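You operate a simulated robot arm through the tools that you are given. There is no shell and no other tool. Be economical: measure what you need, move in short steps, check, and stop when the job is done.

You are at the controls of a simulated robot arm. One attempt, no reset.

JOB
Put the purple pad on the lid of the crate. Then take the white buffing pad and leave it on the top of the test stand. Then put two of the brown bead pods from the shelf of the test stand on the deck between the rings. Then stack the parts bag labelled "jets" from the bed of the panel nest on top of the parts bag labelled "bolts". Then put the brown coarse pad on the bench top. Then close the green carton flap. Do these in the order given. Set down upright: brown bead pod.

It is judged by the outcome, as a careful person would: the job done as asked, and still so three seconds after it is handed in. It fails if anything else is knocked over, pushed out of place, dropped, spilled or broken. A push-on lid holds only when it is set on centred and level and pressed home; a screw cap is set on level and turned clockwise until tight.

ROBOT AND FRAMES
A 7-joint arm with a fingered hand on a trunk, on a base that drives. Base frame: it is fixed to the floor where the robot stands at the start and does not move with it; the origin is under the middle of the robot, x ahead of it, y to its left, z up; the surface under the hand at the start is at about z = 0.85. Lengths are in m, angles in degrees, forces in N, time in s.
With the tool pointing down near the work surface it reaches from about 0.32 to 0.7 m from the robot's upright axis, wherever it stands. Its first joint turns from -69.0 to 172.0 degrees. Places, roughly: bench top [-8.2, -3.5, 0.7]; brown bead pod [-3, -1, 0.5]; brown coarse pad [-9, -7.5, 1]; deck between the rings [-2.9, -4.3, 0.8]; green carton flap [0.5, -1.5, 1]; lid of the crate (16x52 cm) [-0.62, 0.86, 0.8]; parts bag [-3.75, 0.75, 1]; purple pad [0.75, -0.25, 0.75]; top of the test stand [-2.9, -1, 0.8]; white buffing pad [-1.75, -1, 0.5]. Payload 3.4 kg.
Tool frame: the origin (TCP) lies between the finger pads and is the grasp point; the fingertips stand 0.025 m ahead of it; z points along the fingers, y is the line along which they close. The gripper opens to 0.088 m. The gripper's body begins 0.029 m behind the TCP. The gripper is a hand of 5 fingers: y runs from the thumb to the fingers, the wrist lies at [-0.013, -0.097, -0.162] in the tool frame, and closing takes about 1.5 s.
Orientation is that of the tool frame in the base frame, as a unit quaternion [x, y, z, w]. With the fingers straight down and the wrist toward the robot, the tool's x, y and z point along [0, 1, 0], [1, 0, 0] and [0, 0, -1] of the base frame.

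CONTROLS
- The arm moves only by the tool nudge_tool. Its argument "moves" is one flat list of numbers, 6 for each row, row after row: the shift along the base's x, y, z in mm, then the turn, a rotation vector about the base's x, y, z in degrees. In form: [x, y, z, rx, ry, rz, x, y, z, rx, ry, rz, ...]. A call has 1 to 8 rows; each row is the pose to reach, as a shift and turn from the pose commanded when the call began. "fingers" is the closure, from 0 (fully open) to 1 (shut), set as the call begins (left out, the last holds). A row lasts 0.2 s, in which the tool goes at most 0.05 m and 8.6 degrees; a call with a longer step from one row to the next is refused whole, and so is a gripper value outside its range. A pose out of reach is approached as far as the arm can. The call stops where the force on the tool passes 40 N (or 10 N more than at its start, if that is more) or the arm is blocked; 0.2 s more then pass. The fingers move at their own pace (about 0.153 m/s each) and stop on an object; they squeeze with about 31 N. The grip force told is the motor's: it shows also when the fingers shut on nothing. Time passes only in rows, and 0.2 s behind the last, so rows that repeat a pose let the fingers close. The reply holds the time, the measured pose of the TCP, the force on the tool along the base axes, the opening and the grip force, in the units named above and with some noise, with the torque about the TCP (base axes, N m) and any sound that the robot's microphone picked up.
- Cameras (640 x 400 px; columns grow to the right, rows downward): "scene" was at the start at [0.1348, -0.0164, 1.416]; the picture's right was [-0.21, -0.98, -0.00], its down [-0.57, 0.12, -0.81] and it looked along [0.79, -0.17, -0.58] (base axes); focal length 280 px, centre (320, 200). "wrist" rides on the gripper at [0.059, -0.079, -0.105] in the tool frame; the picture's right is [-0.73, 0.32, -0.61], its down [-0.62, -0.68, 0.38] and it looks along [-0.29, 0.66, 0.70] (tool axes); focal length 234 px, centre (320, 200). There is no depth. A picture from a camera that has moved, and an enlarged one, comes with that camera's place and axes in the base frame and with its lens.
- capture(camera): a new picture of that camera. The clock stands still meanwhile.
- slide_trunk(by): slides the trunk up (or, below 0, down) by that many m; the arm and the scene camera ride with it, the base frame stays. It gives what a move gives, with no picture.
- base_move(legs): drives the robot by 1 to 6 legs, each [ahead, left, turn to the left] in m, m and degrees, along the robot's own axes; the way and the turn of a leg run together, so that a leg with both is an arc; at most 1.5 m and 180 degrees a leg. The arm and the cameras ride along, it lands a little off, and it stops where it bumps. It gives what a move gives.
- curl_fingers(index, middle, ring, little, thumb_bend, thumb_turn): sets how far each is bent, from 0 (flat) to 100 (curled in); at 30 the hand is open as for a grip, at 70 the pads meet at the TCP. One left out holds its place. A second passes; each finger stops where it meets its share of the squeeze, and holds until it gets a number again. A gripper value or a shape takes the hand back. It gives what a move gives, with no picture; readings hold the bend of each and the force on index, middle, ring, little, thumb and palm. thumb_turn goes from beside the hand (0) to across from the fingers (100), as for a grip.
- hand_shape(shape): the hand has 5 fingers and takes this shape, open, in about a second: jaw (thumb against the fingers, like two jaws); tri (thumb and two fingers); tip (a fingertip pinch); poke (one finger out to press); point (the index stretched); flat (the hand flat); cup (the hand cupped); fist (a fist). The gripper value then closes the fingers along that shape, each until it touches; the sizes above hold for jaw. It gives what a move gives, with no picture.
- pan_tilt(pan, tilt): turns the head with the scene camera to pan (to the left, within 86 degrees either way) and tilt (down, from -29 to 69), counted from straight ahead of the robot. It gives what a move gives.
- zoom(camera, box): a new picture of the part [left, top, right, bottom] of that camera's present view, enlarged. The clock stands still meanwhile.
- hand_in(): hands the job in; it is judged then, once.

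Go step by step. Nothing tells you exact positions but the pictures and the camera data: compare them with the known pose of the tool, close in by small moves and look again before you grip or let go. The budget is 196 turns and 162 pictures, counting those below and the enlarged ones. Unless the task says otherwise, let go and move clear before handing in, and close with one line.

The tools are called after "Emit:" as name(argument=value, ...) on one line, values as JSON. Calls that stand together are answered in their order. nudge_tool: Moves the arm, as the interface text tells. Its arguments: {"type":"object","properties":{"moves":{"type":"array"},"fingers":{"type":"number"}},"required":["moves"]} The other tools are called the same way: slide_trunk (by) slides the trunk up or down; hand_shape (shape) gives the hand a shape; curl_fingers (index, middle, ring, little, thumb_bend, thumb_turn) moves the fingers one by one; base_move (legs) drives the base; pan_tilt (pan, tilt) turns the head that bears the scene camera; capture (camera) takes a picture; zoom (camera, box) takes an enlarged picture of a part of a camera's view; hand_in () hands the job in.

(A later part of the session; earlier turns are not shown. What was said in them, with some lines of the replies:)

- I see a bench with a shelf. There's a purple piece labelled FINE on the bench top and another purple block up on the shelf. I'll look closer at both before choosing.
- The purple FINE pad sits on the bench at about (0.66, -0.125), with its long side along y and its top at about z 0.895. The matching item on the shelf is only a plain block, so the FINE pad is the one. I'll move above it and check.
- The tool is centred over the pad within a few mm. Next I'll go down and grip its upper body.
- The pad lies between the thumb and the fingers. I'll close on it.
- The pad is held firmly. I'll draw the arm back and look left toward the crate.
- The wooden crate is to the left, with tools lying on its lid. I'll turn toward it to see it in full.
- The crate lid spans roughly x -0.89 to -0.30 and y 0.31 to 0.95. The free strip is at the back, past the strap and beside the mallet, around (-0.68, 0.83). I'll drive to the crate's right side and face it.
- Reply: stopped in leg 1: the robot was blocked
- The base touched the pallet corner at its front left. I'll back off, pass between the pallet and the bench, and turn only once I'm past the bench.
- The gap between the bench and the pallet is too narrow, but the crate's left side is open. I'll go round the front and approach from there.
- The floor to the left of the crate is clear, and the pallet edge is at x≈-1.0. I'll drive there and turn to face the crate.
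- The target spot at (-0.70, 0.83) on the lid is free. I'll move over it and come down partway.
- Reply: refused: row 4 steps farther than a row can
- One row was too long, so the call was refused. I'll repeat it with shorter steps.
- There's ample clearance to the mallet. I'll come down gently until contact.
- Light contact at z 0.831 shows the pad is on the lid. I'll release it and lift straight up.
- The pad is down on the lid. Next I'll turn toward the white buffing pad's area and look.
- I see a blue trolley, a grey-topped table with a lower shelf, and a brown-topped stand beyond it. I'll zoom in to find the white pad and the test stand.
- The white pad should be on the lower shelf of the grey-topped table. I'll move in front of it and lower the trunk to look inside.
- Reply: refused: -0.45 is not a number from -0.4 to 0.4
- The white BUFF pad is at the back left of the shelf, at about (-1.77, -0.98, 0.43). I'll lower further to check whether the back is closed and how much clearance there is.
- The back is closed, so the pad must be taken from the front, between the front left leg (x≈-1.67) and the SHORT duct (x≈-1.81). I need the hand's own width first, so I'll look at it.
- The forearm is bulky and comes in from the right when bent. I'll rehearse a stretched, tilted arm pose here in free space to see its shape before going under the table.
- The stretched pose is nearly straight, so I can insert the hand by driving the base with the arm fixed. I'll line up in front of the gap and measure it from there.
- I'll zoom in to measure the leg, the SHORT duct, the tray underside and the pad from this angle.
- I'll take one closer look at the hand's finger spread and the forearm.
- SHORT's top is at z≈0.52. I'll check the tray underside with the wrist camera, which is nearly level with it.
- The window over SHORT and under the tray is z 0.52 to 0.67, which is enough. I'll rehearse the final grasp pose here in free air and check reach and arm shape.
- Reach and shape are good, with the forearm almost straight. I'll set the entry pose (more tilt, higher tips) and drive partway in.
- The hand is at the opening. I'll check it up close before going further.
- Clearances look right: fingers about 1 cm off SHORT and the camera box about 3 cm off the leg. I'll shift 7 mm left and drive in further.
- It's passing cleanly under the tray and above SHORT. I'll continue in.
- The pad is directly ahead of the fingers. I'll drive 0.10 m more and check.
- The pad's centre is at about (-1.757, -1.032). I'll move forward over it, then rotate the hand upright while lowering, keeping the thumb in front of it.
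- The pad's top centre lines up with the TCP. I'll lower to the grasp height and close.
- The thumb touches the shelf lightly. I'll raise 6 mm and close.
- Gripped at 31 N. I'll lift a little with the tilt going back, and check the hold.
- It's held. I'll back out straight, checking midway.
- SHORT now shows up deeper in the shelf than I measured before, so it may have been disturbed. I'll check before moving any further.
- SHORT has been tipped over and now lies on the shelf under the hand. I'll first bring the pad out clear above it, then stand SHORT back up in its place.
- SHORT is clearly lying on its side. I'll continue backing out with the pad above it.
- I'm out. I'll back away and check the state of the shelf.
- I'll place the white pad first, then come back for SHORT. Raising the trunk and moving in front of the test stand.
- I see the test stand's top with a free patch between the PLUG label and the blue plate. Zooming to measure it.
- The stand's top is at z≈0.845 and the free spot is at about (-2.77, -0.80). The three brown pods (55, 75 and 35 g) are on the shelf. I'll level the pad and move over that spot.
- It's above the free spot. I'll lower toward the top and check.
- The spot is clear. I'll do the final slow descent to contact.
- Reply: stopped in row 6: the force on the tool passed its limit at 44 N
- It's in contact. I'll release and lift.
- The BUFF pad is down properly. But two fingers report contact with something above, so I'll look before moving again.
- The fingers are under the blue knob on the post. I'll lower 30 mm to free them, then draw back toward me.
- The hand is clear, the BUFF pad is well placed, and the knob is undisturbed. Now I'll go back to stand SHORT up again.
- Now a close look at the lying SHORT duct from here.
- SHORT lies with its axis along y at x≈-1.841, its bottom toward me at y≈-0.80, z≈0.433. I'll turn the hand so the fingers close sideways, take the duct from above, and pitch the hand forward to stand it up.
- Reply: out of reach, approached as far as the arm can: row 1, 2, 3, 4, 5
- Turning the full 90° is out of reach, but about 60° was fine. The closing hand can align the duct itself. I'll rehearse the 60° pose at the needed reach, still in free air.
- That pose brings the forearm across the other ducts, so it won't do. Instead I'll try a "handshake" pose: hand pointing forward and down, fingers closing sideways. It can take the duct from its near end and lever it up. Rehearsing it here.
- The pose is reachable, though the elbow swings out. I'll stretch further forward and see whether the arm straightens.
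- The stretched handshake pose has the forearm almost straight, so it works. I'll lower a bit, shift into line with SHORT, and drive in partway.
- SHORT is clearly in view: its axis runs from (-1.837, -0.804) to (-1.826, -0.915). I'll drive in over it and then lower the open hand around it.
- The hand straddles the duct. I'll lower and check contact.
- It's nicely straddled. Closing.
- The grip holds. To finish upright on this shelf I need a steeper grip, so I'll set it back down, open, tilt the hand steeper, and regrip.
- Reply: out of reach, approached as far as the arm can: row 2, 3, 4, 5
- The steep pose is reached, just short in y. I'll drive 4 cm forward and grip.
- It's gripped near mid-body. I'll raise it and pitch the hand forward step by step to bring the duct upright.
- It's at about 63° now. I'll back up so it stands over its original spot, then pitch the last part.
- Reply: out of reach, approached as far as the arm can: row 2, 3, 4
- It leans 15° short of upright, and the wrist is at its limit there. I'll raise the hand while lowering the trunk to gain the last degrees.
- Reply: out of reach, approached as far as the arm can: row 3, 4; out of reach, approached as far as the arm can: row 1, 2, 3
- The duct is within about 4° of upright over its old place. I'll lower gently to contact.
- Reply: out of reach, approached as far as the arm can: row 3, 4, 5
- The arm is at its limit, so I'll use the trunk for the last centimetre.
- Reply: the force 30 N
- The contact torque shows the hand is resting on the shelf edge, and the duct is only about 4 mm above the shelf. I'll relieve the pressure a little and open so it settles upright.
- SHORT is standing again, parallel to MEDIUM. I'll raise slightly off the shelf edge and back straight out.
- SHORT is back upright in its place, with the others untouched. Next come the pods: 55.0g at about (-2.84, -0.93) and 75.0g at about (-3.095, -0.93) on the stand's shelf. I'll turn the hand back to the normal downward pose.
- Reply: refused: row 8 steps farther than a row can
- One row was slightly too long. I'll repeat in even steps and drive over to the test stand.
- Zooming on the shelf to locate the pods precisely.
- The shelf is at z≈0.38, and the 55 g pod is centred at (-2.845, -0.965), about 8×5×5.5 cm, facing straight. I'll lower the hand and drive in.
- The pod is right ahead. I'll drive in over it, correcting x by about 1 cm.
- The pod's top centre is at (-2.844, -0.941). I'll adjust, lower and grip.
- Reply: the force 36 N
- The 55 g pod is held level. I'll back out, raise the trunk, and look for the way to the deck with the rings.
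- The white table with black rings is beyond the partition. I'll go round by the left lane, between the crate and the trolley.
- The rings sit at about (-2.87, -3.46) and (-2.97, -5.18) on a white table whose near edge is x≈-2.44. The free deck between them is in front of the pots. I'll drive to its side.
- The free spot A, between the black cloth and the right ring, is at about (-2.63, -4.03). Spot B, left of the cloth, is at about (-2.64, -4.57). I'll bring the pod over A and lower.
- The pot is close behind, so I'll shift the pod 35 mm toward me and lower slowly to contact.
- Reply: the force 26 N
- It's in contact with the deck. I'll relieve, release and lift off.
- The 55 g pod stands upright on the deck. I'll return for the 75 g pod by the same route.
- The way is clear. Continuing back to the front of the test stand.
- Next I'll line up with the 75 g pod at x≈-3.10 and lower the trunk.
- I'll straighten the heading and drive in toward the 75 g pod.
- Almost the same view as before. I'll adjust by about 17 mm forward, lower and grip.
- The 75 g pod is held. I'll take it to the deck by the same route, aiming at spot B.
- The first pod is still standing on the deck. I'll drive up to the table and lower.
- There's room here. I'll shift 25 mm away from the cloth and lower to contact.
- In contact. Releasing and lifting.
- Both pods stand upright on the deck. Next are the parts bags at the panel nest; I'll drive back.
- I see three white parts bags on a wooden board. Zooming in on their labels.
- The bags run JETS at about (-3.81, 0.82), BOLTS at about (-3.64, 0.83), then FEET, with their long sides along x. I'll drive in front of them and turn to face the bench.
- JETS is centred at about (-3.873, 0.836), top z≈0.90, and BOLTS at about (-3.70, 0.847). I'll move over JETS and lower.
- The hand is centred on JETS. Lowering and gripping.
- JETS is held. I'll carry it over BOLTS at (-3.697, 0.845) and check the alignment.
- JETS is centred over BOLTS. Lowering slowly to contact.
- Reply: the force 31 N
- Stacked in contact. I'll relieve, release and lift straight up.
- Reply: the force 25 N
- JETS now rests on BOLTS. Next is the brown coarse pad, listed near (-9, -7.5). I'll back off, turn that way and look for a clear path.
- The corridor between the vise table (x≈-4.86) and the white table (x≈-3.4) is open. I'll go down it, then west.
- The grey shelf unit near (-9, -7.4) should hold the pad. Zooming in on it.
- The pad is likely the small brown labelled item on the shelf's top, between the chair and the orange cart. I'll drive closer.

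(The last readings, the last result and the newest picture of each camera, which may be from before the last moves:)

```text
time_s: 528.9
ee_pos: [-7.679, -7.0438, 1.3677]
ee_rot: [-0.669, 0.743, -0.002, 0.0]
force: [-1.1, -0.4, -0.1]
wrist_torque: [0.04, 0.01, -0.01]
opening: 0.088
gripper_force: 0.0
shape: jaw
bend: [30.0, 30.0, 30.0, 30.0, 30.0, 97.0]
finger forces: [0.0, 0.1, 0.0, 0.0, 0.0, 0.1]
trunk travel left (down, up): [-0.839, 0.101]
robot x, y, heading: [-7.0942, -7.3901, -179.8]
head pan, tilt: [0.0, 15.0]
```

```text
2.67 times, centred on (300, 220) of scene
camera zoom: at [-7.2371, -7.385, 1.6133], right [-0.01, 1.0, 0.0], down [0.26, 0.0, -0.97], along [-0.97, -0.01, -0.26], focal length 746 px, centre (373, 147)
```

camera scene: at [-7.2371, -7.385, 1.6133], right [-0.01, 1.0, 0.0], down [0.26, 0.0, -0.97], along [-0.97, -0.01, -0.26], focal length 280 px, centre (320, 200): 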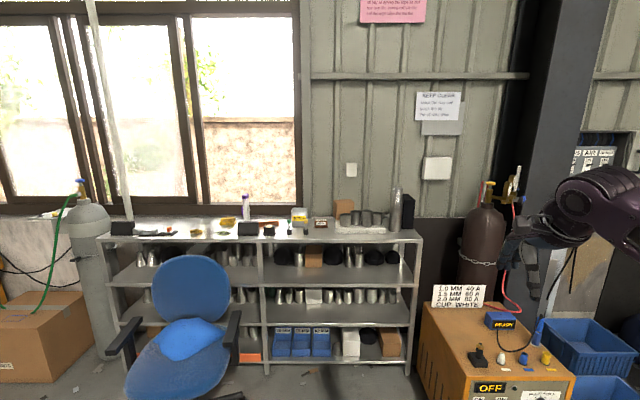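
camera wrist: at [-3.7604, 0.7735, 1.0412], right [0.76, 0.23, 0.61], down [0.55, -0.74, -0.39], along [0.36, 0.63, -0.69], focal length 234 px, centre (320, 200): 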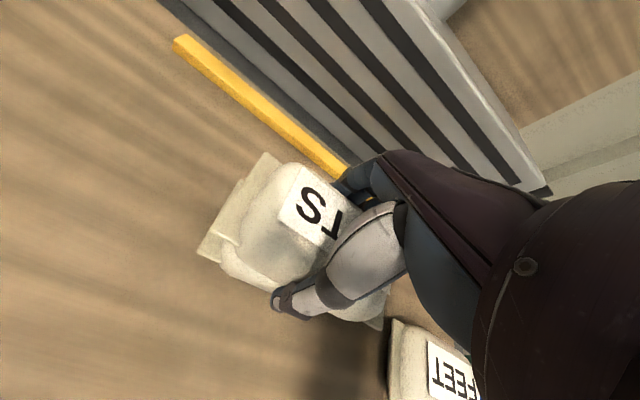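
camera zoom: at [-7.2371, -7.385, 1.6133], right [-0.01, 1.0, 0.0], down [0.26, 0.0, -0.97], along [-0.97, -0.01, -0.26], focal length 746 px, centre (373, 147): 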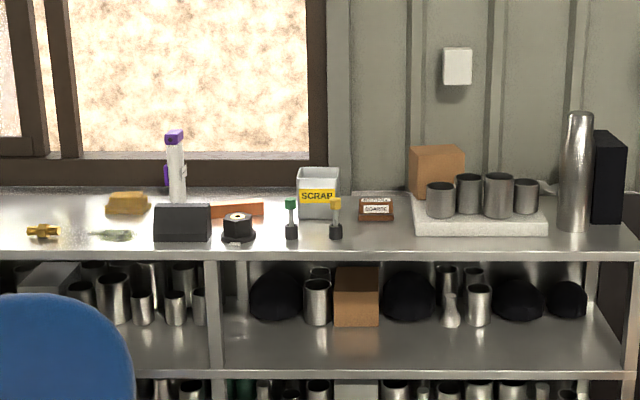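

The brown COARSE pad is at about (-8.94, -7.40), on the top at z≈0.98, between small tools on the left and a plate with cups on the right. I'll approach slightly turned to clear the chair.

Emit:
base_move(legs=[[0, 0, 15], [0.6, -0.224, 0], [0.5, 0, 0]])

Emit:
nudge_tool(moves=[0, 0, 0, -5, 0, -4, 0, 0, 0, -10, 0, -8, 0, 0, 0, -12, 0, -9, 0, 0, 0, -12, 0, -9])

Emit:
pan_tilt(pan=-15, tilt=35)

Emit:
capture(camera="scene")

```text
time_s: 536.0
ee_pos: [-8.8878, -7.3198, 1.3688]
ee_rot: [0.771, -0.637, 0.001, 0.0]
force: [1.0, 0.4, -0.3]
wrist_torque: [0.0, 0.01, 0.01]
opening: 0.0878
gripper_force: 0.2
shape: jaw
bend: [30.0, 30.0, 30.0, 30.0, 30.0, 97.0]
finger forces: [0.0, 0.1, 0.0, 0.0, 0.0, 0.0]
trunk travel left (down, up): [-0.839, 0.101]
robot x, y, heading: [-8.2334, -7.4797, -162.6]
head pan, tilt: [0.0, 15.0]
```

```text
time_s: 537.0
ee_pos: [-8.8896, -7.3202, 1.366]
ee_rot: [0.713, -0.693, 0.067, 0.081]
force: [-0.1, -0.5, -0.2]
wrist_torque: [-0.04, 0.0, 0.0]
opening: 0.0882
gripper_force: 0.0
shape: jaw
bend: [30.0, 30.0, 30.0, 30.0, 30.0, 97.0]
finger forces: [0.0, 0.1, 0.0, 0.1, 0.0, 0.1]
trunk travel left (down, up): [-0.839, 0.101]
robot x, y, heading: [-8.2275, -7.483, -162.6]
head pan, tilt: [0.0, 15.0]
```

```text
time_s: 537.8
ee_pos: [-8.8909, -7.3217, 1.3681]
ee_rot: [0.714, -0.693, 0.067, 0.081]
force: [-0.1, 0.3, 0.2]
wrist_torque: [0.0, 0.01, 0.0]
opening: 0.0881
gripper_force: 0.2
shape: jaw
bend: [30.0, 30.0, 30.0, 30.0, 30.0, 97.0]
finger forces: [0.1, 0.0, 0.0, 0.0, 0.0, 0.0]
trunk travel left (down, up): [-0.839, 0.101]
robot x, y, heading: [-8.2282, -7.484, -162.9]
head pan, tilt: [-15.0, 35.0]
```

```text
25 pictures are left
camera scene: at [-8.3661, -7.4961, 1.5813], right [-0.04, 1.0, 0.0], down [0.57, 0.02, -0.82], along [-0.82, -0.03, -0.57], focal length 280 px, centre (320, 200)
```

scene: 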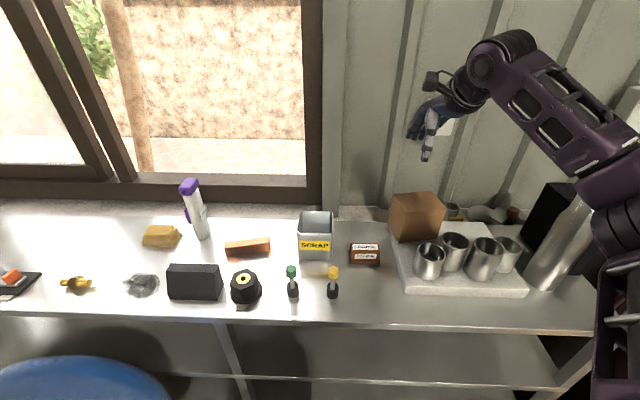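

The pad's centre is at about (-8.935, -7.39). I'll move over it and lower partway.

Emit:
nudge_tool(moves=[-25, -32, 0, 0, 0, 0, -47, -64, 0, 0, 0, 0, -47, -64, 0, 0, 0, 0])

Emit:
slide_trunk(by=-0.25)

Emit:
capture(camera="wrist")

```text
time_s: 538.6
ee_pos: [-8.9362, -7.3832, 1.3686]
ee_rot: [0.714, -0.692, 0.067, 0.081]
force: [-0.3, -0.5, 0.2]
wrist_torque: [-0.03, -0.01, 0.03]
opening: 0.0878
gripper_force: 0.0
shape: jaw
bend: [30.0, 30.0, 30.0, 30.0, 30.0, 97.0]
finger forces: [0.0, 0.0, 0.1, 0.1, 0.0, 0.0]
trunk travel left (down, up): [-0.839, 0.101]
robot x, y, heading: [-8.229, -7.4778, -162.8]
head pan, tilt: [-15.0, 35.0]
```

```text
time_s: 541.2
ee_pos: [-8.9381, -7.3839, 1.1175]
ee_rot: [0.714, -0.692, 0.068, 0.081]
force: [-1.0, -0.2, -1.2]
wrist_torque: [-0.01, -0.03, 0.03]
opening: 0.0879
gripper_force: 0.1
shape: jaw
bend: [30.0, 30.0, 30.0, 30.0, 30.0, 97.0]
finger forces: [0.1, 0.0, 0.1, 0.0, 0.1, 0.0]
trunk travel left (down, up): [-0.589, 0.351]
robot x, y, heading: [-8.2323, -7.4778, -162.6]
head pan, tilt: [-15.0, 35.0]
```

```text
24 pictures are left
camera wrist: at [-8.8535, -7.418, 1.2305], right [-0.34, 0.83, 0.45], down [0.65, 0.55, -0.52], along [-0.68, 0.12, -0.73], focal length 234 px, centre (320, 200)
```

wrist: 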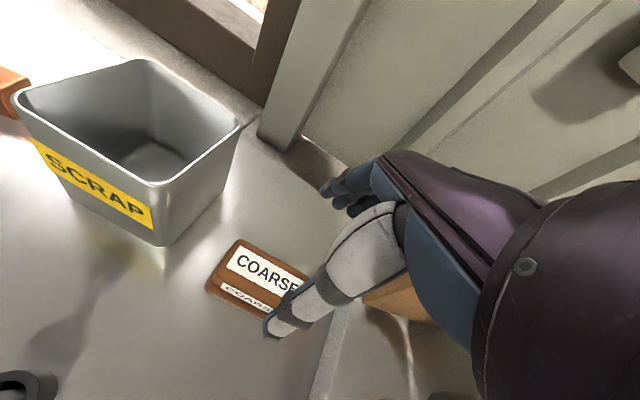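

It's aligned over the pad. Lowering and gripping.

Emit:
nudge_tool(moves=[1, -3, -35, 0, 0, 0, 2, -6, -65, 0, 0, 0, 2, -6, -85, 0, 0, 0, 2, -6, -96, 0, 0, 0, 2, -6, -104, 0, 0, 0])

Emit:
capture(camera="wrist")

```text
time_s: 542.4
ee_pos: [-8.935, -7.3887, 1.0128]
ee_rot: [0.714, -0.692, 0.067, 0.08]
force: [0.1, 0.1, 0.3]
wrist_torque: [0.02, -0.01, 0.03]
opening: 0.088
gripper_force: 0.1
shape: jaw
bend: [30.0, 30.0, 30.0, 30.0, 30.0, 97.0]
finger forces: [0.1, 0.0, 0.0, 0.1, 0.0, 0.0]
trunk travel left (down, up): [-0.589, 0.351]
robot x, y, heading: [-8.2315, -7.4807, -162.7]
head pan, tilt: [-15.0, 35.0]
```

```text
23 pictures are left
camera wrist: at [-8.8517, -7.4226, 1.1257], right [-0.34, 0.83, 0.45], down [0.65, 0.55, -0.52], along [-0.68, 0.12, -0.73], focal length 234 px, centre (320, 200)
```

wrist: 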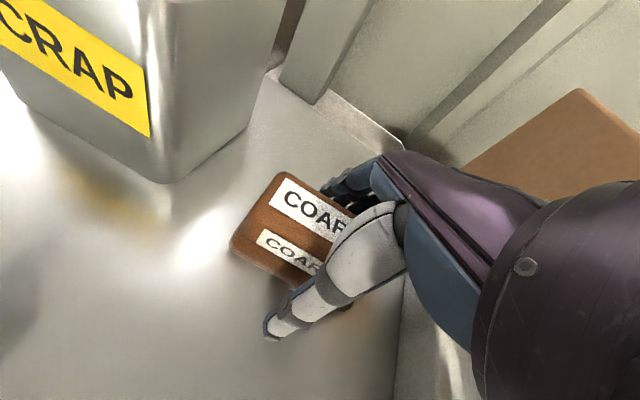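

Emit:
nudge_tool(moves=[0, 0, -3, 0, 0, 0, 0, 0, -3, 0, 0, 0, 0, 0, -3, 0, 0, 0, 0, 0, -3, 0, 0, 0, 0, 0, -3, 0, 0, 0, 0, 0, -3, 0, 0, 0, 0, 0, -3, 0, 0, 0, 0, 0, -3, 0, 0, 0], fingers=1)

Emit:
nudge_tool(moves=[0, 0, 20, 0, 0, 0, 0, 0, 60, 0, 0, 0, 0, 0, 105, 0, 0, 0, 0, 0, 150, 0, 0, 0])

Emit:
capture(camera="wrist")

```text
time_s: 544.2
ee_pos: [-8.9339, -7.39, 1.0108]
ee_rot: [0.714, -0.692, 0.066, 0.08]
force: [-1.4, 0.2, 3.3]
wrist_torque: [0.03, 0.08, 0.07]
opening: 0.0441
gripper_force: 31.5
shape: jaw
bend: [74.0, 44.0, 41.0, 42.0, 70.0, 100.0]
finger forces: [15.3, 8.1, 3.7, 2.1, 28.1, 0.0]
trunk travel left (down, up): [-0.589, 0.351]
robot x, y, heading: [-8.2281, -7.4829, -162.9]
head pan, tilt: [-15.0, 35.0]
```

```text
time_s: 545.2
ee_pos: [-8.9344, -7.3909, 1.1593]
ee_rot: [0.714, -0.692, 0.066, 0.08]
force: [0.1, -0.1, -1.2]
wrist_torque: [0.0, 0.0, 0.01]
opening: 0.0439
gripper_force: 30.5
shape: jaw
bend: [74.0, 45.0, 44.0, 45.0, 70.0, 98.0]
finger forces: [15.8, 7.5, 3.7, 1.3, 28.5, 0.0]
trunk travel left (down, up): [-0.589, 0.351]
robot x, y, heading: [-8.2261, -7.4788, -162.8]
head pan, tilt: [-15.0, 35.0]
```

```text
22 pictures are left
camera wrist: at [-8.8507, -7.4254, 1.2721], right [-0.34, 0.83, 0.45], down [0.65, 0.55, -0.52], along [-0.68, 0.12, -0.73], focal length 234 px, centre (320, 200)
```

wrist: 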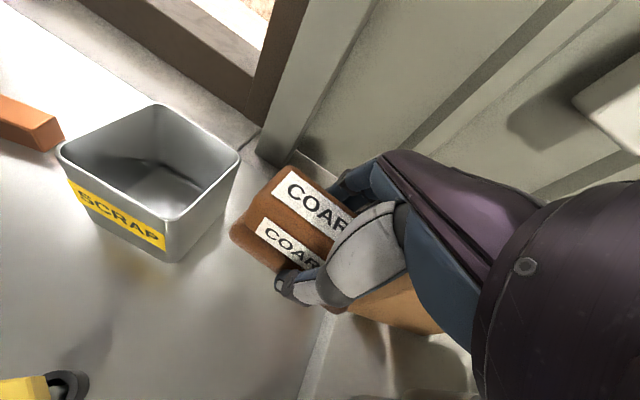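

The pad is held. I'll raise, back straight out, and head to the bench top near (-8.2, -3.5).

Emit:
slide_trunk(by=0.25)

Emit:
base_move(legs=[[-1.35, 0, 0], [0, 0, -17.2], [0, -1.5, 0], [0, -1.4, 0], [0, 0, -10]])

Emit:
pan_tilt(pan=0, tilt=25)

Emit:
capture(camera="scene")

```text
time_s: 547.8
ee_pos: [-8.9364, -7.3914, 1.4089]
ee_rot: [0.714, -0.692, 0.067, 0.08]
force: [-0.3, 0.2, -1.2]
wrist_torque: [-0.01, -0.02, -0.02]
opening: 0.0436
gripper_force: 31.4
shape: jaw
bend: [74.0, 45.0, 44.0, 45.0, 70.0, 98.0]
finger forces: [15.9, 7.5, 3.6, 1.3, 28.5, 0.0]
trunk travel left (down, up): [-0.839, 0.101]
robot x, y, heading: [-8.2275, -7.4786, -162.9]
head pan, tilt: [-15.0, 35.0]
```

```text
time_s: 569.9
ee_pos: [-7.5705, -3.7657, 1.4077]
ee_rot: [-0.545, 0.832, -0.048, -0.094]
force: [-1.0, 0.8, -0.3]
wrist_torque: [0.01, 0.02, -0.01]
opening: 0.0437
gripper_force: 30.5
shape: jaw
bend: [74.0, 45.0, 44.0, 45.0, 70.0, 98.0]
finger forces: [15.8, 7.5, 3.6, 1.3, 28.4, 0.0]
trunk travel left (down, up): [-0.839, 0.101]
robot x, y, heading: [-6.972, -4.1493, 171.9]
head pan, tilt: [-15.0, 35.0]
```

```text
time_s: 570.7
ee_pos: [-7.5699, -3.7656, 1.4083]
ee_rot: [-0.545, 0.832, -0.048, -0.094]
force: [0.3, -0.8, -0.3]
wrist_torque: [-0.02, 0.0, -0.01]
opening: 0.0438
gripper_force: 30.8
shape: jaw
bend: [74.0, 45.0, 44.0, 45.0, 70.0, 98.0]
finger forces: [15.7, 7.5, 3.6, 1.2, 28.4, 0.0]
trunk travel left (down, up): [-0.839, 0.101]
robot x, y, heading: [-6.9688, -4.1512, 171.9]
head pan, tilt: [0.0, 25.0]
```

```text
21 pictures are left
camera scene: at [-7.1112, -4.1261, 1.597], right [0.14, 0.99, 0.0], down [0.42, -0.06, -0.91], along [-0.9, 0.13, -0.42], focal length 280 px, centre (320, 200)
```

scene: 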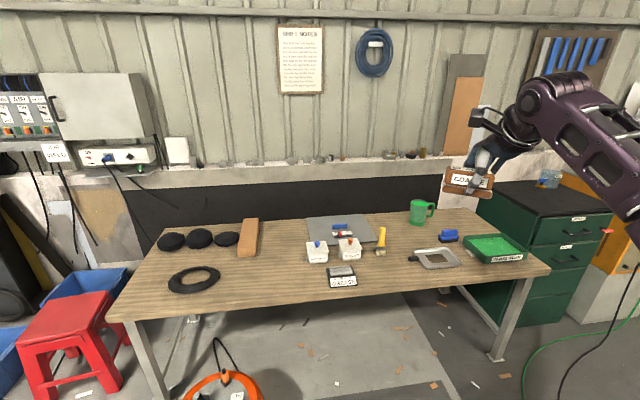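

There's a free spot on the wooden bench between the tile and the frame, at about (-8.09, -3.65). I'll drive up to it and lower.

Emit:
base_move(legs=[[0.53, -0.04, 0]])

Emit:
slide_trunk(by=-0.4)

Emit:
pan_tilt(pan=-15, tilt=45)

Emit:
capture(camera="scene")

Emit:
capture(camera="wrist")

```text
time_s: 573.8
ee_pos: [-8.0841, -3.6518, 1.4089]
ee_rot: [-0.547, 0.831, -0.047, -0.093]
force: [-0.2, 0.2, -0.6]
wrist_torque: [-0.03, 0.0, -0.01]
opening: 0.0439
gripper_force: 31.2
shape: jaw
bend: [74.0, 45.0, 44.0, 45.0, 70.0, 98.0]
finger forces: [15.8, 7.5, 3.8, 1.3, 28.4, 0.1]
trunk travel left (down, up): [-0.839, 0.101]
robot x, y, heading: [-7.4842, -4.0333, 171.9]
head pan, tilt: [0.0, 25.0]
```

```text
time_s: 577.6
ee_pos: [-8.0849, -3.6527, 1.0091]
ee_rot: [-0.546, 0.831, -0.048, -0.094]
force: [-0.5, 0.8, -0.5]
wrist_torque: [-0.02, 0.04, 0.01]
opening: 0.0439
gripper_force: 31.0
shape: jaw
bend: [74.0, 45.0, 44.0, 45.0, 70.0, 98.0]
finger forces: [15.8, 7.4, 3.7, 1.3, 28.4, 0.0]
trunk travel left (down, up): [-0.439, 0.501]
robot x, y, heading: [-7.4806, -4.0367, 172.0]
head pan, tilt: [0.0, 25.0]
```

```text
time_s: 578.4
ee_pos: [-8.0847, -3.6524, 1.0075]
ee_rot: [-0.546, 0.831, -0.048, -0.094]
force: [0.2, 0.5, -0.3]
wrist_torque: [0.01, -0.01, -0.03]
opening: 0.0436
gripper_force: 30.6
shape: jaw
bend: [74.0, 45.0, 44.0, 45.0, 70.0, 98.0]
finger forces: [15.8, 7.5, 3.7, 1.2, 28.4, 0.0]
trunk travel left (down, up): [-0.439, 0.501]
robot x, y, heading: [-7.4868, -4.0362, 172.1]
head pan, tilt: [-15.0, 45.0]
```

```text
20 pictures are left
camera scene: at [-7.6101, -3.9931, 1.1665], right [0.39, 0.92, 0.0], down [0.65, -0.28, -0.71], along [-0.65, 0.28, -0.71], focal length 280 px, centre (320, 200)
```

scene: 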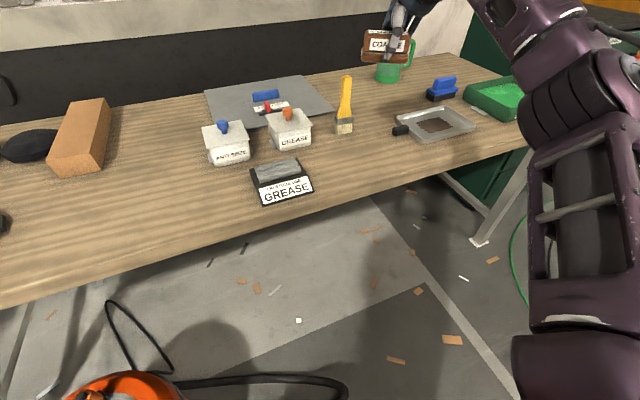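

```text
19 pictures are left
camera wrist: at [-8.0239, -3.7181, 1.121], right [0.05, 0.89, 0.45], down [0.83, 0.22, -0.52], along [-0.56, 0.4, -0.73], focal length 234 px, centre (320, 200)
```

wrist: 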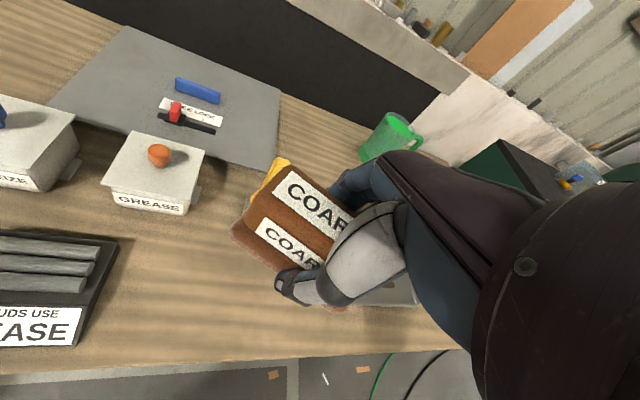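

The spot below is free. I'll shift 15 mm toward me and lower, slowing near the surface.

Emit:
nudge_tool(moves=[8, -3, -40, 0, 0, 0, 15, -5, -80, 0, 0, 0, 15, -5, -120, 0, 0, 0, 15, -5, -160, 0, 0, 0, 15, -5, -190, 0, 0, 0, 15, -5, -202, 0, 0, 0, 15, -5, -210, 0, 0, 0, 15, -5, -218, 0, 0, 0])

Emit:
capture(camera="wrist")

```text
time_s: 580.2
ee_pos: [-8.0704, -3.6565, 0.7895]
ee_rot: [-0.546, 0.832, -0.046, -0.094]
force: [0.0, -0.7, -0.1]
wrist_torque: [-0.01, 0.02, -0.02]
opening: 0.0436
gripper_force: 30.9
shape: jaw
bend: [74.0, 45.0, 44.0, 45.0, 70.0, 98.0]
finger forces: [15.9, 7.5, 3.7, 1.2, 28.3, 0.1]
trunk travel left (down, up): [-0.439, 0.501]
robot x, y, heading: [-7.4865, -4.034, 171.9]
head pan, tilt: [-15.0, 45.0]
```

```text
18 pictures are left
camera wrist: at [-8.0092, -3.7226, 0.903], right [0.05, 0.89, 0.45], down [0.83, 0.22, -0.52], along [-0.56, 0.4, -0.73], focal length 234 px, centre (320, 200)
```

wrist: 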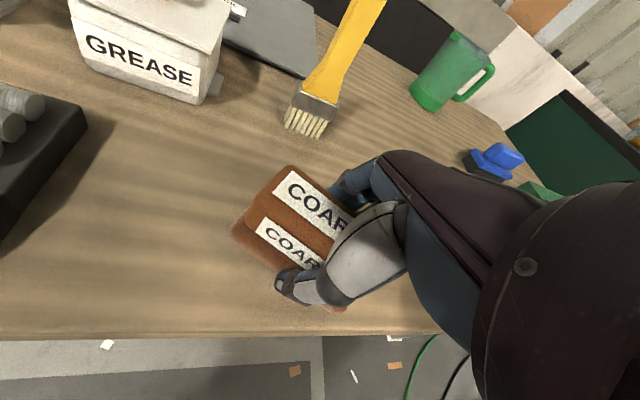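

The pad is close to the front edge, so I'll move it 28 mm further in and then lower slowly to contact.

Emit:
nudge_tool(moves=[-28, 0, 0, 0, 0, 0, -28, 0, -6, 0, 0, 0, -28, 0, -12, 0, 0, 0, -28, 0, -18, 0, 0, 0, -28, 0, -24, 0, 0, 0, -28, 0, -30, 0, 0, 0, -28, 0, -36, 0, 0, 0, -28, 0, -42, 0, 0, 0])

```text
time_s: 582.0
ee_pos: [-8.0967, -3.657, 0.7505]
ee_rot: [-0.546, 0.831, -0.045, -0.095]
force: [-2.0, 0.6, 7.0]
wrist_torque: [0.21, 0.13, 0.05]
opening: 0.0434
gripper_force: 31.2
shape: jaw
bend: [74.0, 45.0, 44.0, 45.0, 70.0, 98.0]
finger forces: [15.8, 8.1, 4.2, 3.7, 28.6, 0.1]
trunk travel left (down, up): [-0.439, 0.501]
robot x, y, heading: [-7.486, -4.0352, 172.3]
head pan, tilt: [-15.0, 45.0]
```

In contact at z 0.75. Releasing and lifting.

Emit:
nudge_tool(moves=[0, 0, 0, 0, 0, 0, 0, 0, 0, 0, 0, 0, 0, 0, 0, 0, 0, 0, 0, 0, 0, 0, 0, 0, 0, 0, 0, 0, 0, 0], fingers=0)

Emit:
nudge_tool(moves=[0, 0, 20, 0, 0, 0, 0, 0, 60, 0, 0, 0, 0, 0, 105, 0, 0, 0, 0, 0, 150, 0, 0, 0, 0, 0, 195, 0, 0, 0])

Emit:
slide_trunk(by=0.4)

Emit:
capture(camera="scene")

```text
time_s: 583.2
ee_pos: [-8.097, -3.658, 0.7475]
ee_rot: [-0.546, 0.831, -0.047, -0.094]
force: [0.9, 0.7, -0.8]
wrist_torque: [-0.02, 0.0, 0.03]
opening: 0.0876
gripper_force: 0.1
shape: jaw
bend: [30.0, 30.0, 30.0, 30.0, 30.0, 98.0]
finger forces: [0.0, 0.1, 0.0, 0.0, 0.0, 0.0]
trunk travel left (down, up): [-0.439, 0.501]
robot x, y, heading: [-7.4871, -4.033, 171.7]
head pan, tilt: [-15.0, 45.0]
```

```text
time_s: 584.4
ee_pos: [-8.095, -3.6586, 0.9449]
ee_rot: [-0.544, 0.832, -0.048, -0.094]
force: [1.8, -0.1, 0.2]
wrist_torque: [0.01, -0.03, 0.01]
opening: 0.0874
gripper_force: 0.0
shape: jaw
bend: [30.0, 30.0, 30.0, 30.0, 30.0, 98.0]
finger forces: [0.1, 0.0, 0.0, 0.0, 0.0, 0.1]
trunk travel left (down, up): [-0.439, 0.501]
robot x, y, heading: [-7.4827, -4.0323, 171.9]
head pan, tilt: [-15.0, 45.0]
```

```text
time_s: 588.2
ee_pos: [-8.0959, -3.6595, 1.3437]
ee_rot: [-0.546, 0.831, -0.047, -0.093]
force: [-0.3, 0.1, 0.2]
wrist_torque: [0.03, -0.02, -0.02]
opening: 0.0876
gripper_force: 0.0
shape: jaw
bend: [30.0, 30.0, 30.0, 30.0, 30.0, 98.0]
finger forces: [0.1, 0.0, 0.1, 0.0, 0.0, 0.0]
trunk travel left (down, up): [-0.839, 0.101]
robot x, y, heading: [-7.4836, -4.0338, 171.7]
head pan, tilt: [-15.0, 45.0]
```

```text
17 pictures are left
camera scene: at [-7.61, -3.993, 1.5664], right [0.39, 0.92, 0.0], down [0.65, -0.28, -0.71], along [-0.65, 0.28, -0.71], focal length 280 px, centre (320, 200)
```

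scene: 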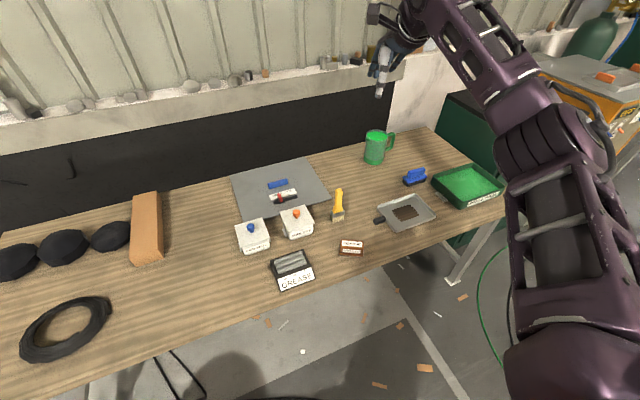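

The coarse pad is on the bench top. Last is the green carton flap near (0.5, -1.5). I'll drive back along the known corridor.

Emit:
base_move(legs=[[0, 0, 8.3], [-0.5, 0, 0], [0, 0.95, 0], [-1.45, 0, 0], [-1.43, 0, 0]])

Emit:
base_move(legs=[[0, 0, 90]])

```text
time_s: 609.8
ee_pos: [-4.7805, -4.6723, 1.3444]
ee_rot: [-0.605, 0.789, -0.054, -0.09]
force: [-0.6, 0.1, -0.7]
wrist_torque: [0.0, 0.0, -0.03]
opening: 0.0877
gripper_force: 0.0
shape: jaw
bend: [30.0, 30.0, 30.0, 30.0, 30.0, 98.0]
finger forces: [0.0, 0.0, 0.1, 0.0, 0.0, 0.0]
trunk travel left (down, up): [-0.839, 0.101]
robot x, y, heading: [-4.1224, -4.9573, -179.7]
head pan, tilt: [-15.0, 45.0]
```

```text
time_s: 614.1
ee_pos: [-4.3852, -5.6222, 1.3442]
ee_rot: [0.988, -0.116, 0.103, 0.024]
force: [0.6, -0.6, 0.1]
wrist_torque: [-0.03, 0.0, 0.0]
opening: 0.0874
gripper_force: 0.0
shape: jaw
bend: [30.0, 30.0, 30.0, 30.0, 30.0, 98.0]
finger forces: [0.1, 0.1, 0.1, 0.0, 0.1, 0.0]
trunk travel left (down, up): [-0.839, 0.101]
robot x, y, heading: [-4.1244, -4.9532, -88.1]
head pan, tilt: [-15.0, 45.0]
```

Emit:
base_move(legs=[[0, 0, -1.9], [-1.5, 0, 0], [-1.5, 0, 0], [-1.5, 0, 0]])

```text
time_s: 635.8
ee_pos: [-4.3877, -1.1641, 1.3441]
ee_rot: [0.987, -0.123, 0.102, 0.025]
force: [-0.3, 0.2, -0.5]
wrist_torque: [0.04, 0.0, 0.01]
opening: 0.0879
gripper_force: 0.0
shape: jaw
bend: [30.0, 30.0, 30.0, 30.0, 30.0, 98.0]
finger forces: [0.0, 0.1, 0.0, 0.0, 0.1, 0.1]
trunk travel left (down, up): [-0.839, 0.101]
robot x, y, heading: [-4.1144, -0.5005, -89.0]
head pan, tilt: [-15.0, 45.0]
```

Emit:
base_move(legs=[[-0.6, 0, -1], [0, 1.4, 0], [0, 1.35, 0], [0.38, 0, 0], [0, 0.85, 0]])

Emit:
pan_tilt(pan=45, tilt=25)

Emit:
capture(camera="scene")

```text
time_s: 658.0
ee_pos: [-0.7849, -0.8814, 1.3444]
ee_rot: [0.989, -0.107, 0.104, 0.023]
force: [-0.4, 1.1, 0.6]
wrist_torque: [0.01, 0.0, -0.02]
opening: 0.0878
gripper_force: 0.1
shape: jaw
bend: [30.0, 30.0, 30.0, 30.0, 30.0, 98.0]
finger forces: [0.0, 0.0, 0.1, 0.0, 0.0, 0.1]
trunk travel left (down, up): [-0.839, 0.101]
robot x, y, heading: [-0.5305, -0.208, -86.9]
head pan, tilt: [-15.0, 45.0]
```

```text
time_s: 659.3
ee_pos: [-0.7832, -0.8797, 1.3427]
ee_rot: [0.989, -0.108, 0.103, 0.023]
force: [-0.1, 0.5, -0.6]
wrist_torque: [0.0, 0.0, 0.01]
opening: 0.0877
gripper_force: 0.1
shape: jaw
bend: [30.0, 30.0, 30.0, 30.0, 30.0, 98.0]
finger forces: [0.1, 0.1, 0.1, 0.0, 0.0, 0.0]
trunk travel left (down, up): [-0.839, 0.101]
robot x, y, heading: [-0.5317, -0.2099, -87.0]
head pan, tilt: [45.0, 25.0]
```

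```text
16 pictures are left
camera scene: at [-0.4642, -0.3176, 1.597], right [-0.67, -0.74, 0.0], down [-0.31, 0.28, -0.91], along [0.67, -0.61, -0.42], focal length 280 px, centre (320, 200)
```

scene: 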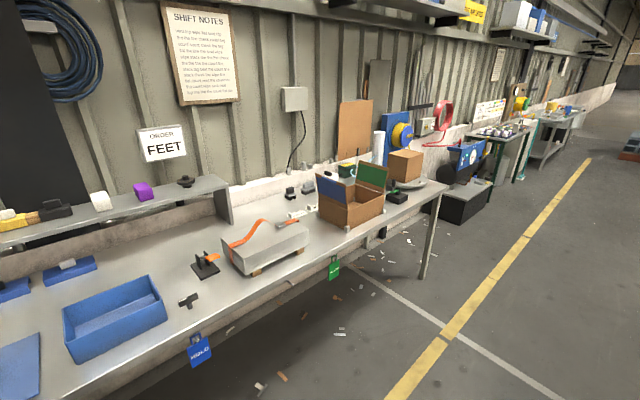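

I see the open carton on the long bench, with a blue flap and a green flap. Zooming.

Emit:
zoom(camera="scene", box=[290, 130, 450, 240])

```text
3.64 times, centred on (370, 185) of scene
camera zoom: at [-0.4642, -0.3176, 1.597], right [-0.67, -0.74, 0.0], down [-0.31, 0.28, -0.91], along [0.67, -0.61, -0.42], focal length 1017 px, centre (138, 254)
```

zoom: 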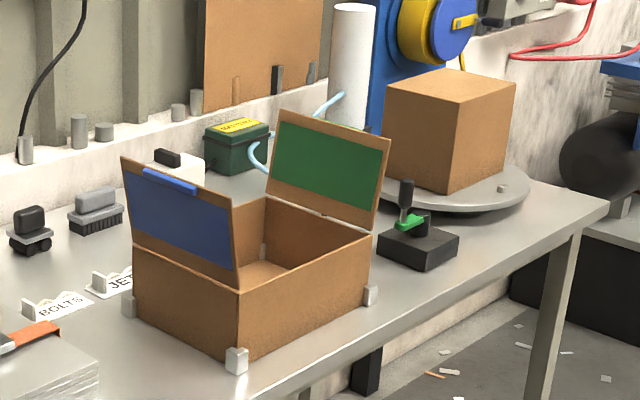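

The green flap stands up on the carton's far side: hinge at about y -1.56, z 0.96, spanning x 0.36 to 0.58, top at z≈1.10. I'll position in front, and with closed fingers push it over from its outer side toward the blue side, then press it down.

Emit:
base_move(legs=[[1.04, 0, 0], [0, 0, 87], [0.33, 0, 0]])

Emit:
nudge_tool(moves=[0, 0, 0, 0, 0, 7, 0, 0, 0, 0, 0, 15, 0, 0, 0, 0, 0, 15, 0, 0, 0, 0, 0, 15, 0, 0, 0, 0, 0, 15, 0, 0, 0, 0, 0, 15, 0, 0, 0, 0, 0, 15], fingers=1)

Emit:
pan_tilt(pan=-20, tilt=40)

Emit:
capture(camera="scene")

```text
time_s: 670.3
ee_pos: [0.5229, -1.5134, 1.3447]
ee_rot: [0.786, 0.61, 0.09, -0.054]
force: [-0.2, -0.4, -0.3]
wrist_torque: [0.01, 0.0, 0.02]
opening: 0.0878
gripper_force: 0.1
shape: jaw
bend: [30.0, 30.0, 30.0, 30.0, 30.0, 98.0]
finger forces: [0.0, 0.0, 0.1, 0.0, 0.0, 0.0]
trunk travel left (down, up): [-0.839, 0.101]
robot x, y, heading: [-0.1426, -1.2399, 1.2]
head pan, tilt: [45.0, 25.0]
```

```text
time_s: 671.9
ee_pos: [0.5238, -1.5142, 1.3454]
ee_rot: [0.699, 0.708, 0.081, -0.066]
force: [-0.4, -0.5, 0.1]
wrist_torque: [-0.02, -0.04, 0.01]
opening: 0.0
gripper_force: 31.0
shape: jaw
bend: [70.0, 70.0, 70.0, 70.0, 41.0, 100.0]
finger forces: [0.1, 0.0, 0.1, 0.0, 0.1, 0.0]
trunk travel left (down, up): [-0.839, 0.101]
robot x, y, heading: [-0.14, -1.2389, 1.1]
head pan, tilt: [45.0, 25.0]
```

```text
time_s: 673.2
ee_pos: [0.5235, -1.5136, 1.3451]
ee_rot: [0.699, 0.708, 0.082, -0.067]
force: [-0.8, 0.0, -0.3]
wrist_torque: [-0.04, 0.01, -0.01]
opening: 0.0001
gripper_force: 31.0
shape: jaw
bend: [70.0, 70.0, 70.0, 70.0, 42.0, 100.0]
finger forces: [0.0, 0.0, 0.1, 0.0, 0.0, 0.0]
trunk travel left (down, up): [-0.839, 0.101]
robot x, y, heading: [-0.1402, -1.24, 1.1]
head pan, tilt: [-20.0, 40.0]
```

```text
14 pictures are left
camera scene: at [-0.0119, -1.2659, 1.5737], right [-0.32, -0.95, 0.0], down [-0.61, 0.21, -0.77], along [0.72, -0.25, -0.64], focal length 280 px, centre (320, 200)
```

scene: 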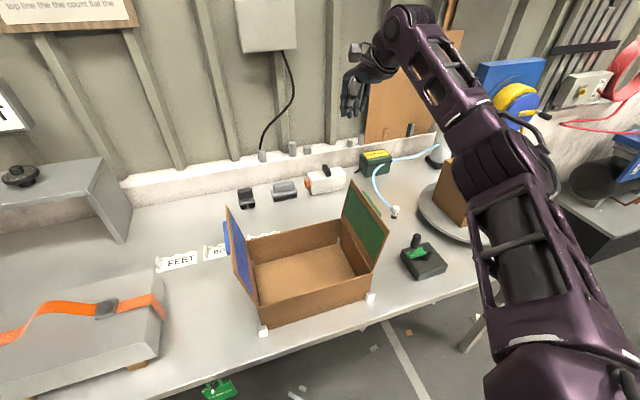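

The flap's geometry is confirmed: hinge y≈-1.55, top at y≈-1.572, z 1.10. I'll move the closed hand outside it at (0.47, -1.65) and lower.

Emit:
nudge_tool(moves=[-18, -44, 0, 0, 0, 0, -36, -88, 0, 0, 0, 0, -54, -132, 0, 0, 0, 0, -54, -137, 0, 0, 0, 0])

Emit:
slide_trunk(by=-0.27)

Emit:
capture(camera="scene")

Emit:
capture(camera="wrist")

```text
time_s: 674.2
ee_pos: [0.4682, -1.6485, 1.3469]
ee_rot: [0.698, 0.708, 0.081, -0.065]
force: [0.3, -0.1, 0.5]
wrist_torque: [0.02, -0.03, -0.02]
opening: 0.0
gripper_force: 31.3
shape: jaw
bend: [70.0, 70.0, 70.0, 70.0, 43.0, 100.0]
finger forces: [0.0, 0.1, 0.1, 0.0, 0.1, 0.0]
trunk travel left (down, up): [-0.839, 0.101]
robot x, y, heading: [-0.1446, -1.24, 1.0]
head pan, tilt: [-20.0, 40.0]
```

```text
time_s: 677.0
ee_pos: [0.468, -1.6503, 1.0772]
ee_rot: [0.698, 0.708, 0.081, -0.066]
force: [0.4, -0.5, 0.5]
wrist_torque: [0.0, -0.02, 0.06]
opening: 0.0002
gripper_force: 30.9
shape: jaw
bend: [70.0, 70.0, 70.0, 70.0, 73.0, 100.0]
finger forces: [0.1, 0.1, 0.0, 0.1, 0.0, 0.0]
trunk travel left (down, up): [-0.569, 0.371]
robot x, y, heading: [-0.1401, -1.2429, 1.1]
head pan, tilt: [-20.0, 40.0]
```

```text
13 pictures are left
camera scene: at [-0.0121, -1.2659, 1.3037], right [-0.32, -0.95, 0.0], down [-0.61, 0.21, -0.77], along [0.72, -0.25, -0.64], focal length 280 px, centre (320, 200)
```

scene: 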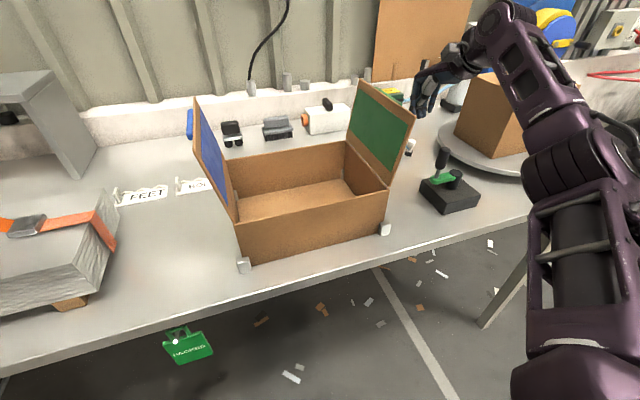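

```text
12 pictures are left
camera wrist: at [0.3869, -1.6153, 1.1899], right [0.32, -0.83, 0.45], down [-0.66, -0.54, -0.52], along [0.68, -0.13, -0.73], focal length 234 px, centre (320, 200)
```

wrist: 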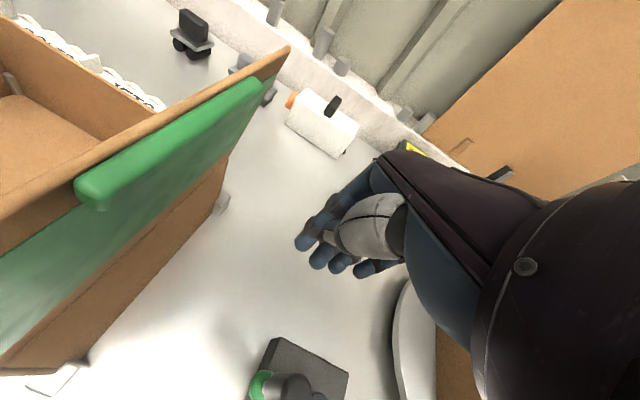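

The hand is outside the flap with clear space. I'll sweep toward the box while following the flap's arc down.

Emit:
nudge_tool(moves=[0, 30, 0, 0, 0, 0, 0, 58, 0, 0, 0, 0, 0, 86, 0, 0, 0, 0, 0, 114, -5, 0, 0, 0, 0, 142, -15, 0, 0, 0, 0, 165, -30, 0, 0, 0, 0, 180, -48, 0, 0, 0, 0, 185, -65, 0, 0, 0])

Emit:
capture(camera="scene")

```text
time_s: 678.8
ee_pos: [0.4678, -1.4629, 1.0108]
ee_rot: [0.699, 0.707, 0.081, -0.066]
force: [-0.1, 0.5, -0.6]
wrist_torque: [-0.01, 0.01, 0.0]
opening: 0.0002
gripper_force: 31.3
shape: jaw
bend: [70.0, 70.0, 70.0, 70.0, 73.0, 100.0]
finger forces: [0.0, 0.0, 0.0, 0.0, 0.0, 0.1]
trunk travel left (down, up): [-0.569, 0.371]
robot x, y, heading: [-0.1392, -1.2428, 0.8]
head pan, tilt: [-20.0, 40.0]
```

```text
11 pictures are left
camera scene: at [-0.0118, -1.266, 1.3037], right [-0.32, -0.95, 0.0], down [-0.61, 0.21, -0.77], along [0.72, -0.25, -0.64], focal length 280 px, centre (320, 200)
```

scene: 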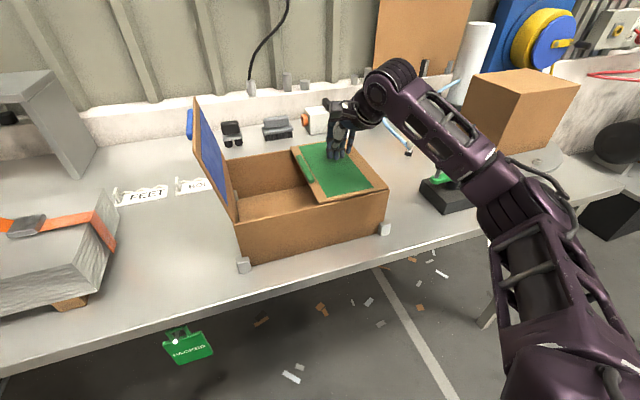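

The green flap has folded over. I'll press it gently down to be sure it is closed.

Emit:
nudge_tool(moves=[0, 5, -10, 0, 0, 0, 0, 8, -18, 0, 0, 0, 0, 8, -24, 0, 0, 0, 0, 8, -29, 0, 0, 0, 0, 8, -34, 0, 0, 0])

Emit:
zoom(camera="scene", box=[180, 80, 440, 280])

```text
time_s: 679.6
ee_pos: [0.4697, -1.4584, 1.0009]
ee_rot: [0.699, 0.707, 0.093, -0.058]
force: [-3.8, -1.0, 11.7]
wrist_torque: [-0.08, 0.15, 0.03]
opening: 0.0003
gripper_force: 31.1
shape: jaw
bend: [70.0, 70.0, 70.0, 70.0, 73.0, 100.0]
finger forces: [5.4, 5.3, 3.0, 0.0, 0.0, 0.0]
trunk travel left (down, up): [-0.569, 0.371]
robot x, y, heading: [-0.1406, -1.2405, 1.1]
head pan, tilt: [-20.0, 40.0]
stopped in row 3: the force on the tool passed its limit at 46 N (the readings are from after the stop); the commanded pose is now the measured one
```

```text
2.00 times, centred on (310, 180) of scene
camera zoom: at [-0.0139, -1.2654, 1.3038], right [-0.32, -0.95, 0.0], down [-0.61, 0.21, -0.77], along [0.73, -0.25, -0.64], focal length 559 px, centre (340, 240)
```

zoom: 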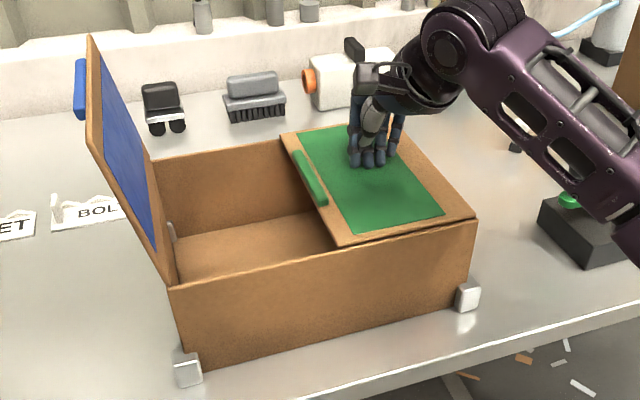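

The flap lies flat and resists pressing, so it's closed. I'll lift off, clear the hand, and take a last look.

Emit:
nudge_tool(moves=[0, 0, 30, 0, 0, 0, 0, 0, 75, 0, 0, 0, 0, 0, 120, 0, 0, 0, -30, 0, 155, 0, 0, 0, -75, 0, 165, 0, 0, 0, -120, 0, 165, 0, 0, 0])

Emit:
base_move(legs=[[-0.3, 0, 0]])

Emit:
capture(camera="scene")

```text
time_s: 681.0
ee_pos: [0.3466, -1.4586, 1.1624]
ee_rot: [0.699, 0.706, 0.092, -0.06]
force: [-0.7, 0.0, 0.1]
wrist_torque: [0.0, 0.0, -0.01]
opening: 0.0001
gripper_force: 31.9
shape: jaw
bend: [70.0, 70.0, 70.0, 70.0, 73.0, 100.0]
finger forces: [0.1, 0.0, 0.1, 0.0, 0.1, 0.1]
trunk travel left (down, up): [-0.569, 0.371]
robot x, y, heading: [-0.1425, -1.2398, 1.1]
head pan, tilt: [-20.0, 40.0]
```

```text
time_s: 683.1
ee_pos: [0.0407, -1.4652, 1.1621]
ee_rot: [0.7, 0.705, 0.093, -0.06]
force: [-0.3, 0.2, 1.0]
wrist_torque: [-0.02, 0.03, 0.01]
opening: 0.0001
gripper_force: 30.7
shape: jaw
bend: [70.0, 70.0, 70.0, 70.0, 73.0, 100.0]
finger forces: [0.0, 0.1, 0.0, 0.0, 0.0, 0.0]
trunk travel left (down, up): [-0.569, 0.371]
robot x, y, heading: [-0.4456, -1.2473, 0.8]
head pan, tilt: [-20.0, 40.0]
```

```text
9 pictures are left
camera scene: at [-0.3184, -1.2718, 1.3038], right [-0.33, -0.95, 0.0], down [-0.61, 0.21, -0.77], along [0.72, -0.25, -0.64], focal length 280 px, centre (320, 200)
```

scene: 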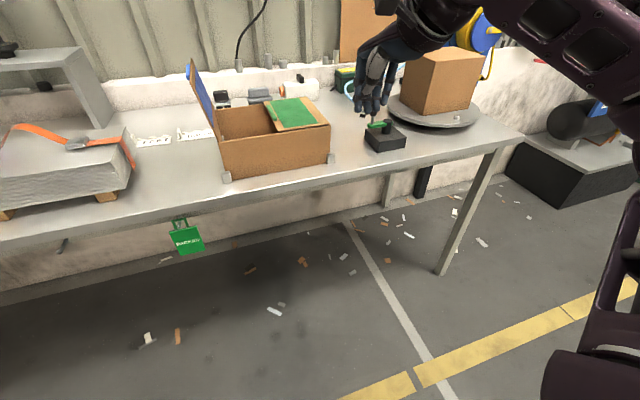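

The flap stays closed with the hand clear. One last check on the purple pad on the crate.

Emit:
pan_tilt(pan=86, tilt=20)

Emit:
capture(camera="scene")

```text
time_s: 684.9
ee_pos: [0.043, -1.4646, 1.161]
ee_rot: [0.701, 0.705, 0.09, -0.06]
force: [0.3, 0.1, 0.1]
wrist_torque: [-0.03, 0.01, 0.01]
opening: 0.0
gripper_force: 30.7
shape: jaw
bend: [70.0, 70.0, 70.0, 70.0, 73.0, 100.0]
finger forces: [0.1, 0.1, 0.0, 0.1, 0.0, 0.0]
trunk travel left (down, up): [-0.569, 0.371]
robot x, y, heading: [-0.4439, -1.2471, 1.0]
head pan, tilt: [85.9, 20.0]
```

```text
8 pictures are left
camera scene: at [-0.393, -1.151, 1.3351], right [1.0, -0.06, 0.0], down [-0.02, -0.34, -0.94], along [0.05, 0.94, -0.34], focal length 280 px, centre (320, 200)
```

scene: 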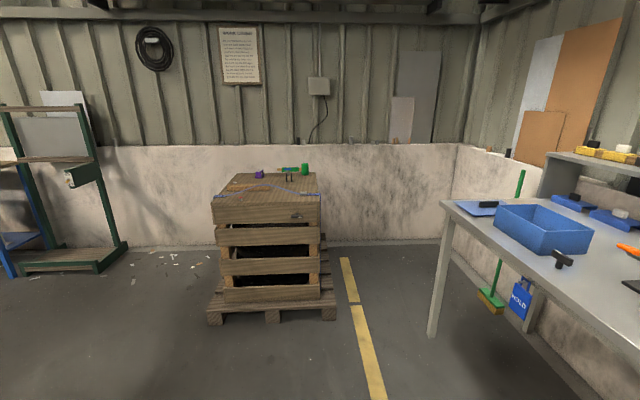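

The purple pad is still on the crate lid, all six steps are done in order, and the hand is clear. Handing in.

Emit:
hand_in()

```text
The job is handed in.
```

All six steps were done in order and the job is handed in. While taking the white pad I tipped over the SHORT duct on the grey table's shelf, and I stood it back up in its place.
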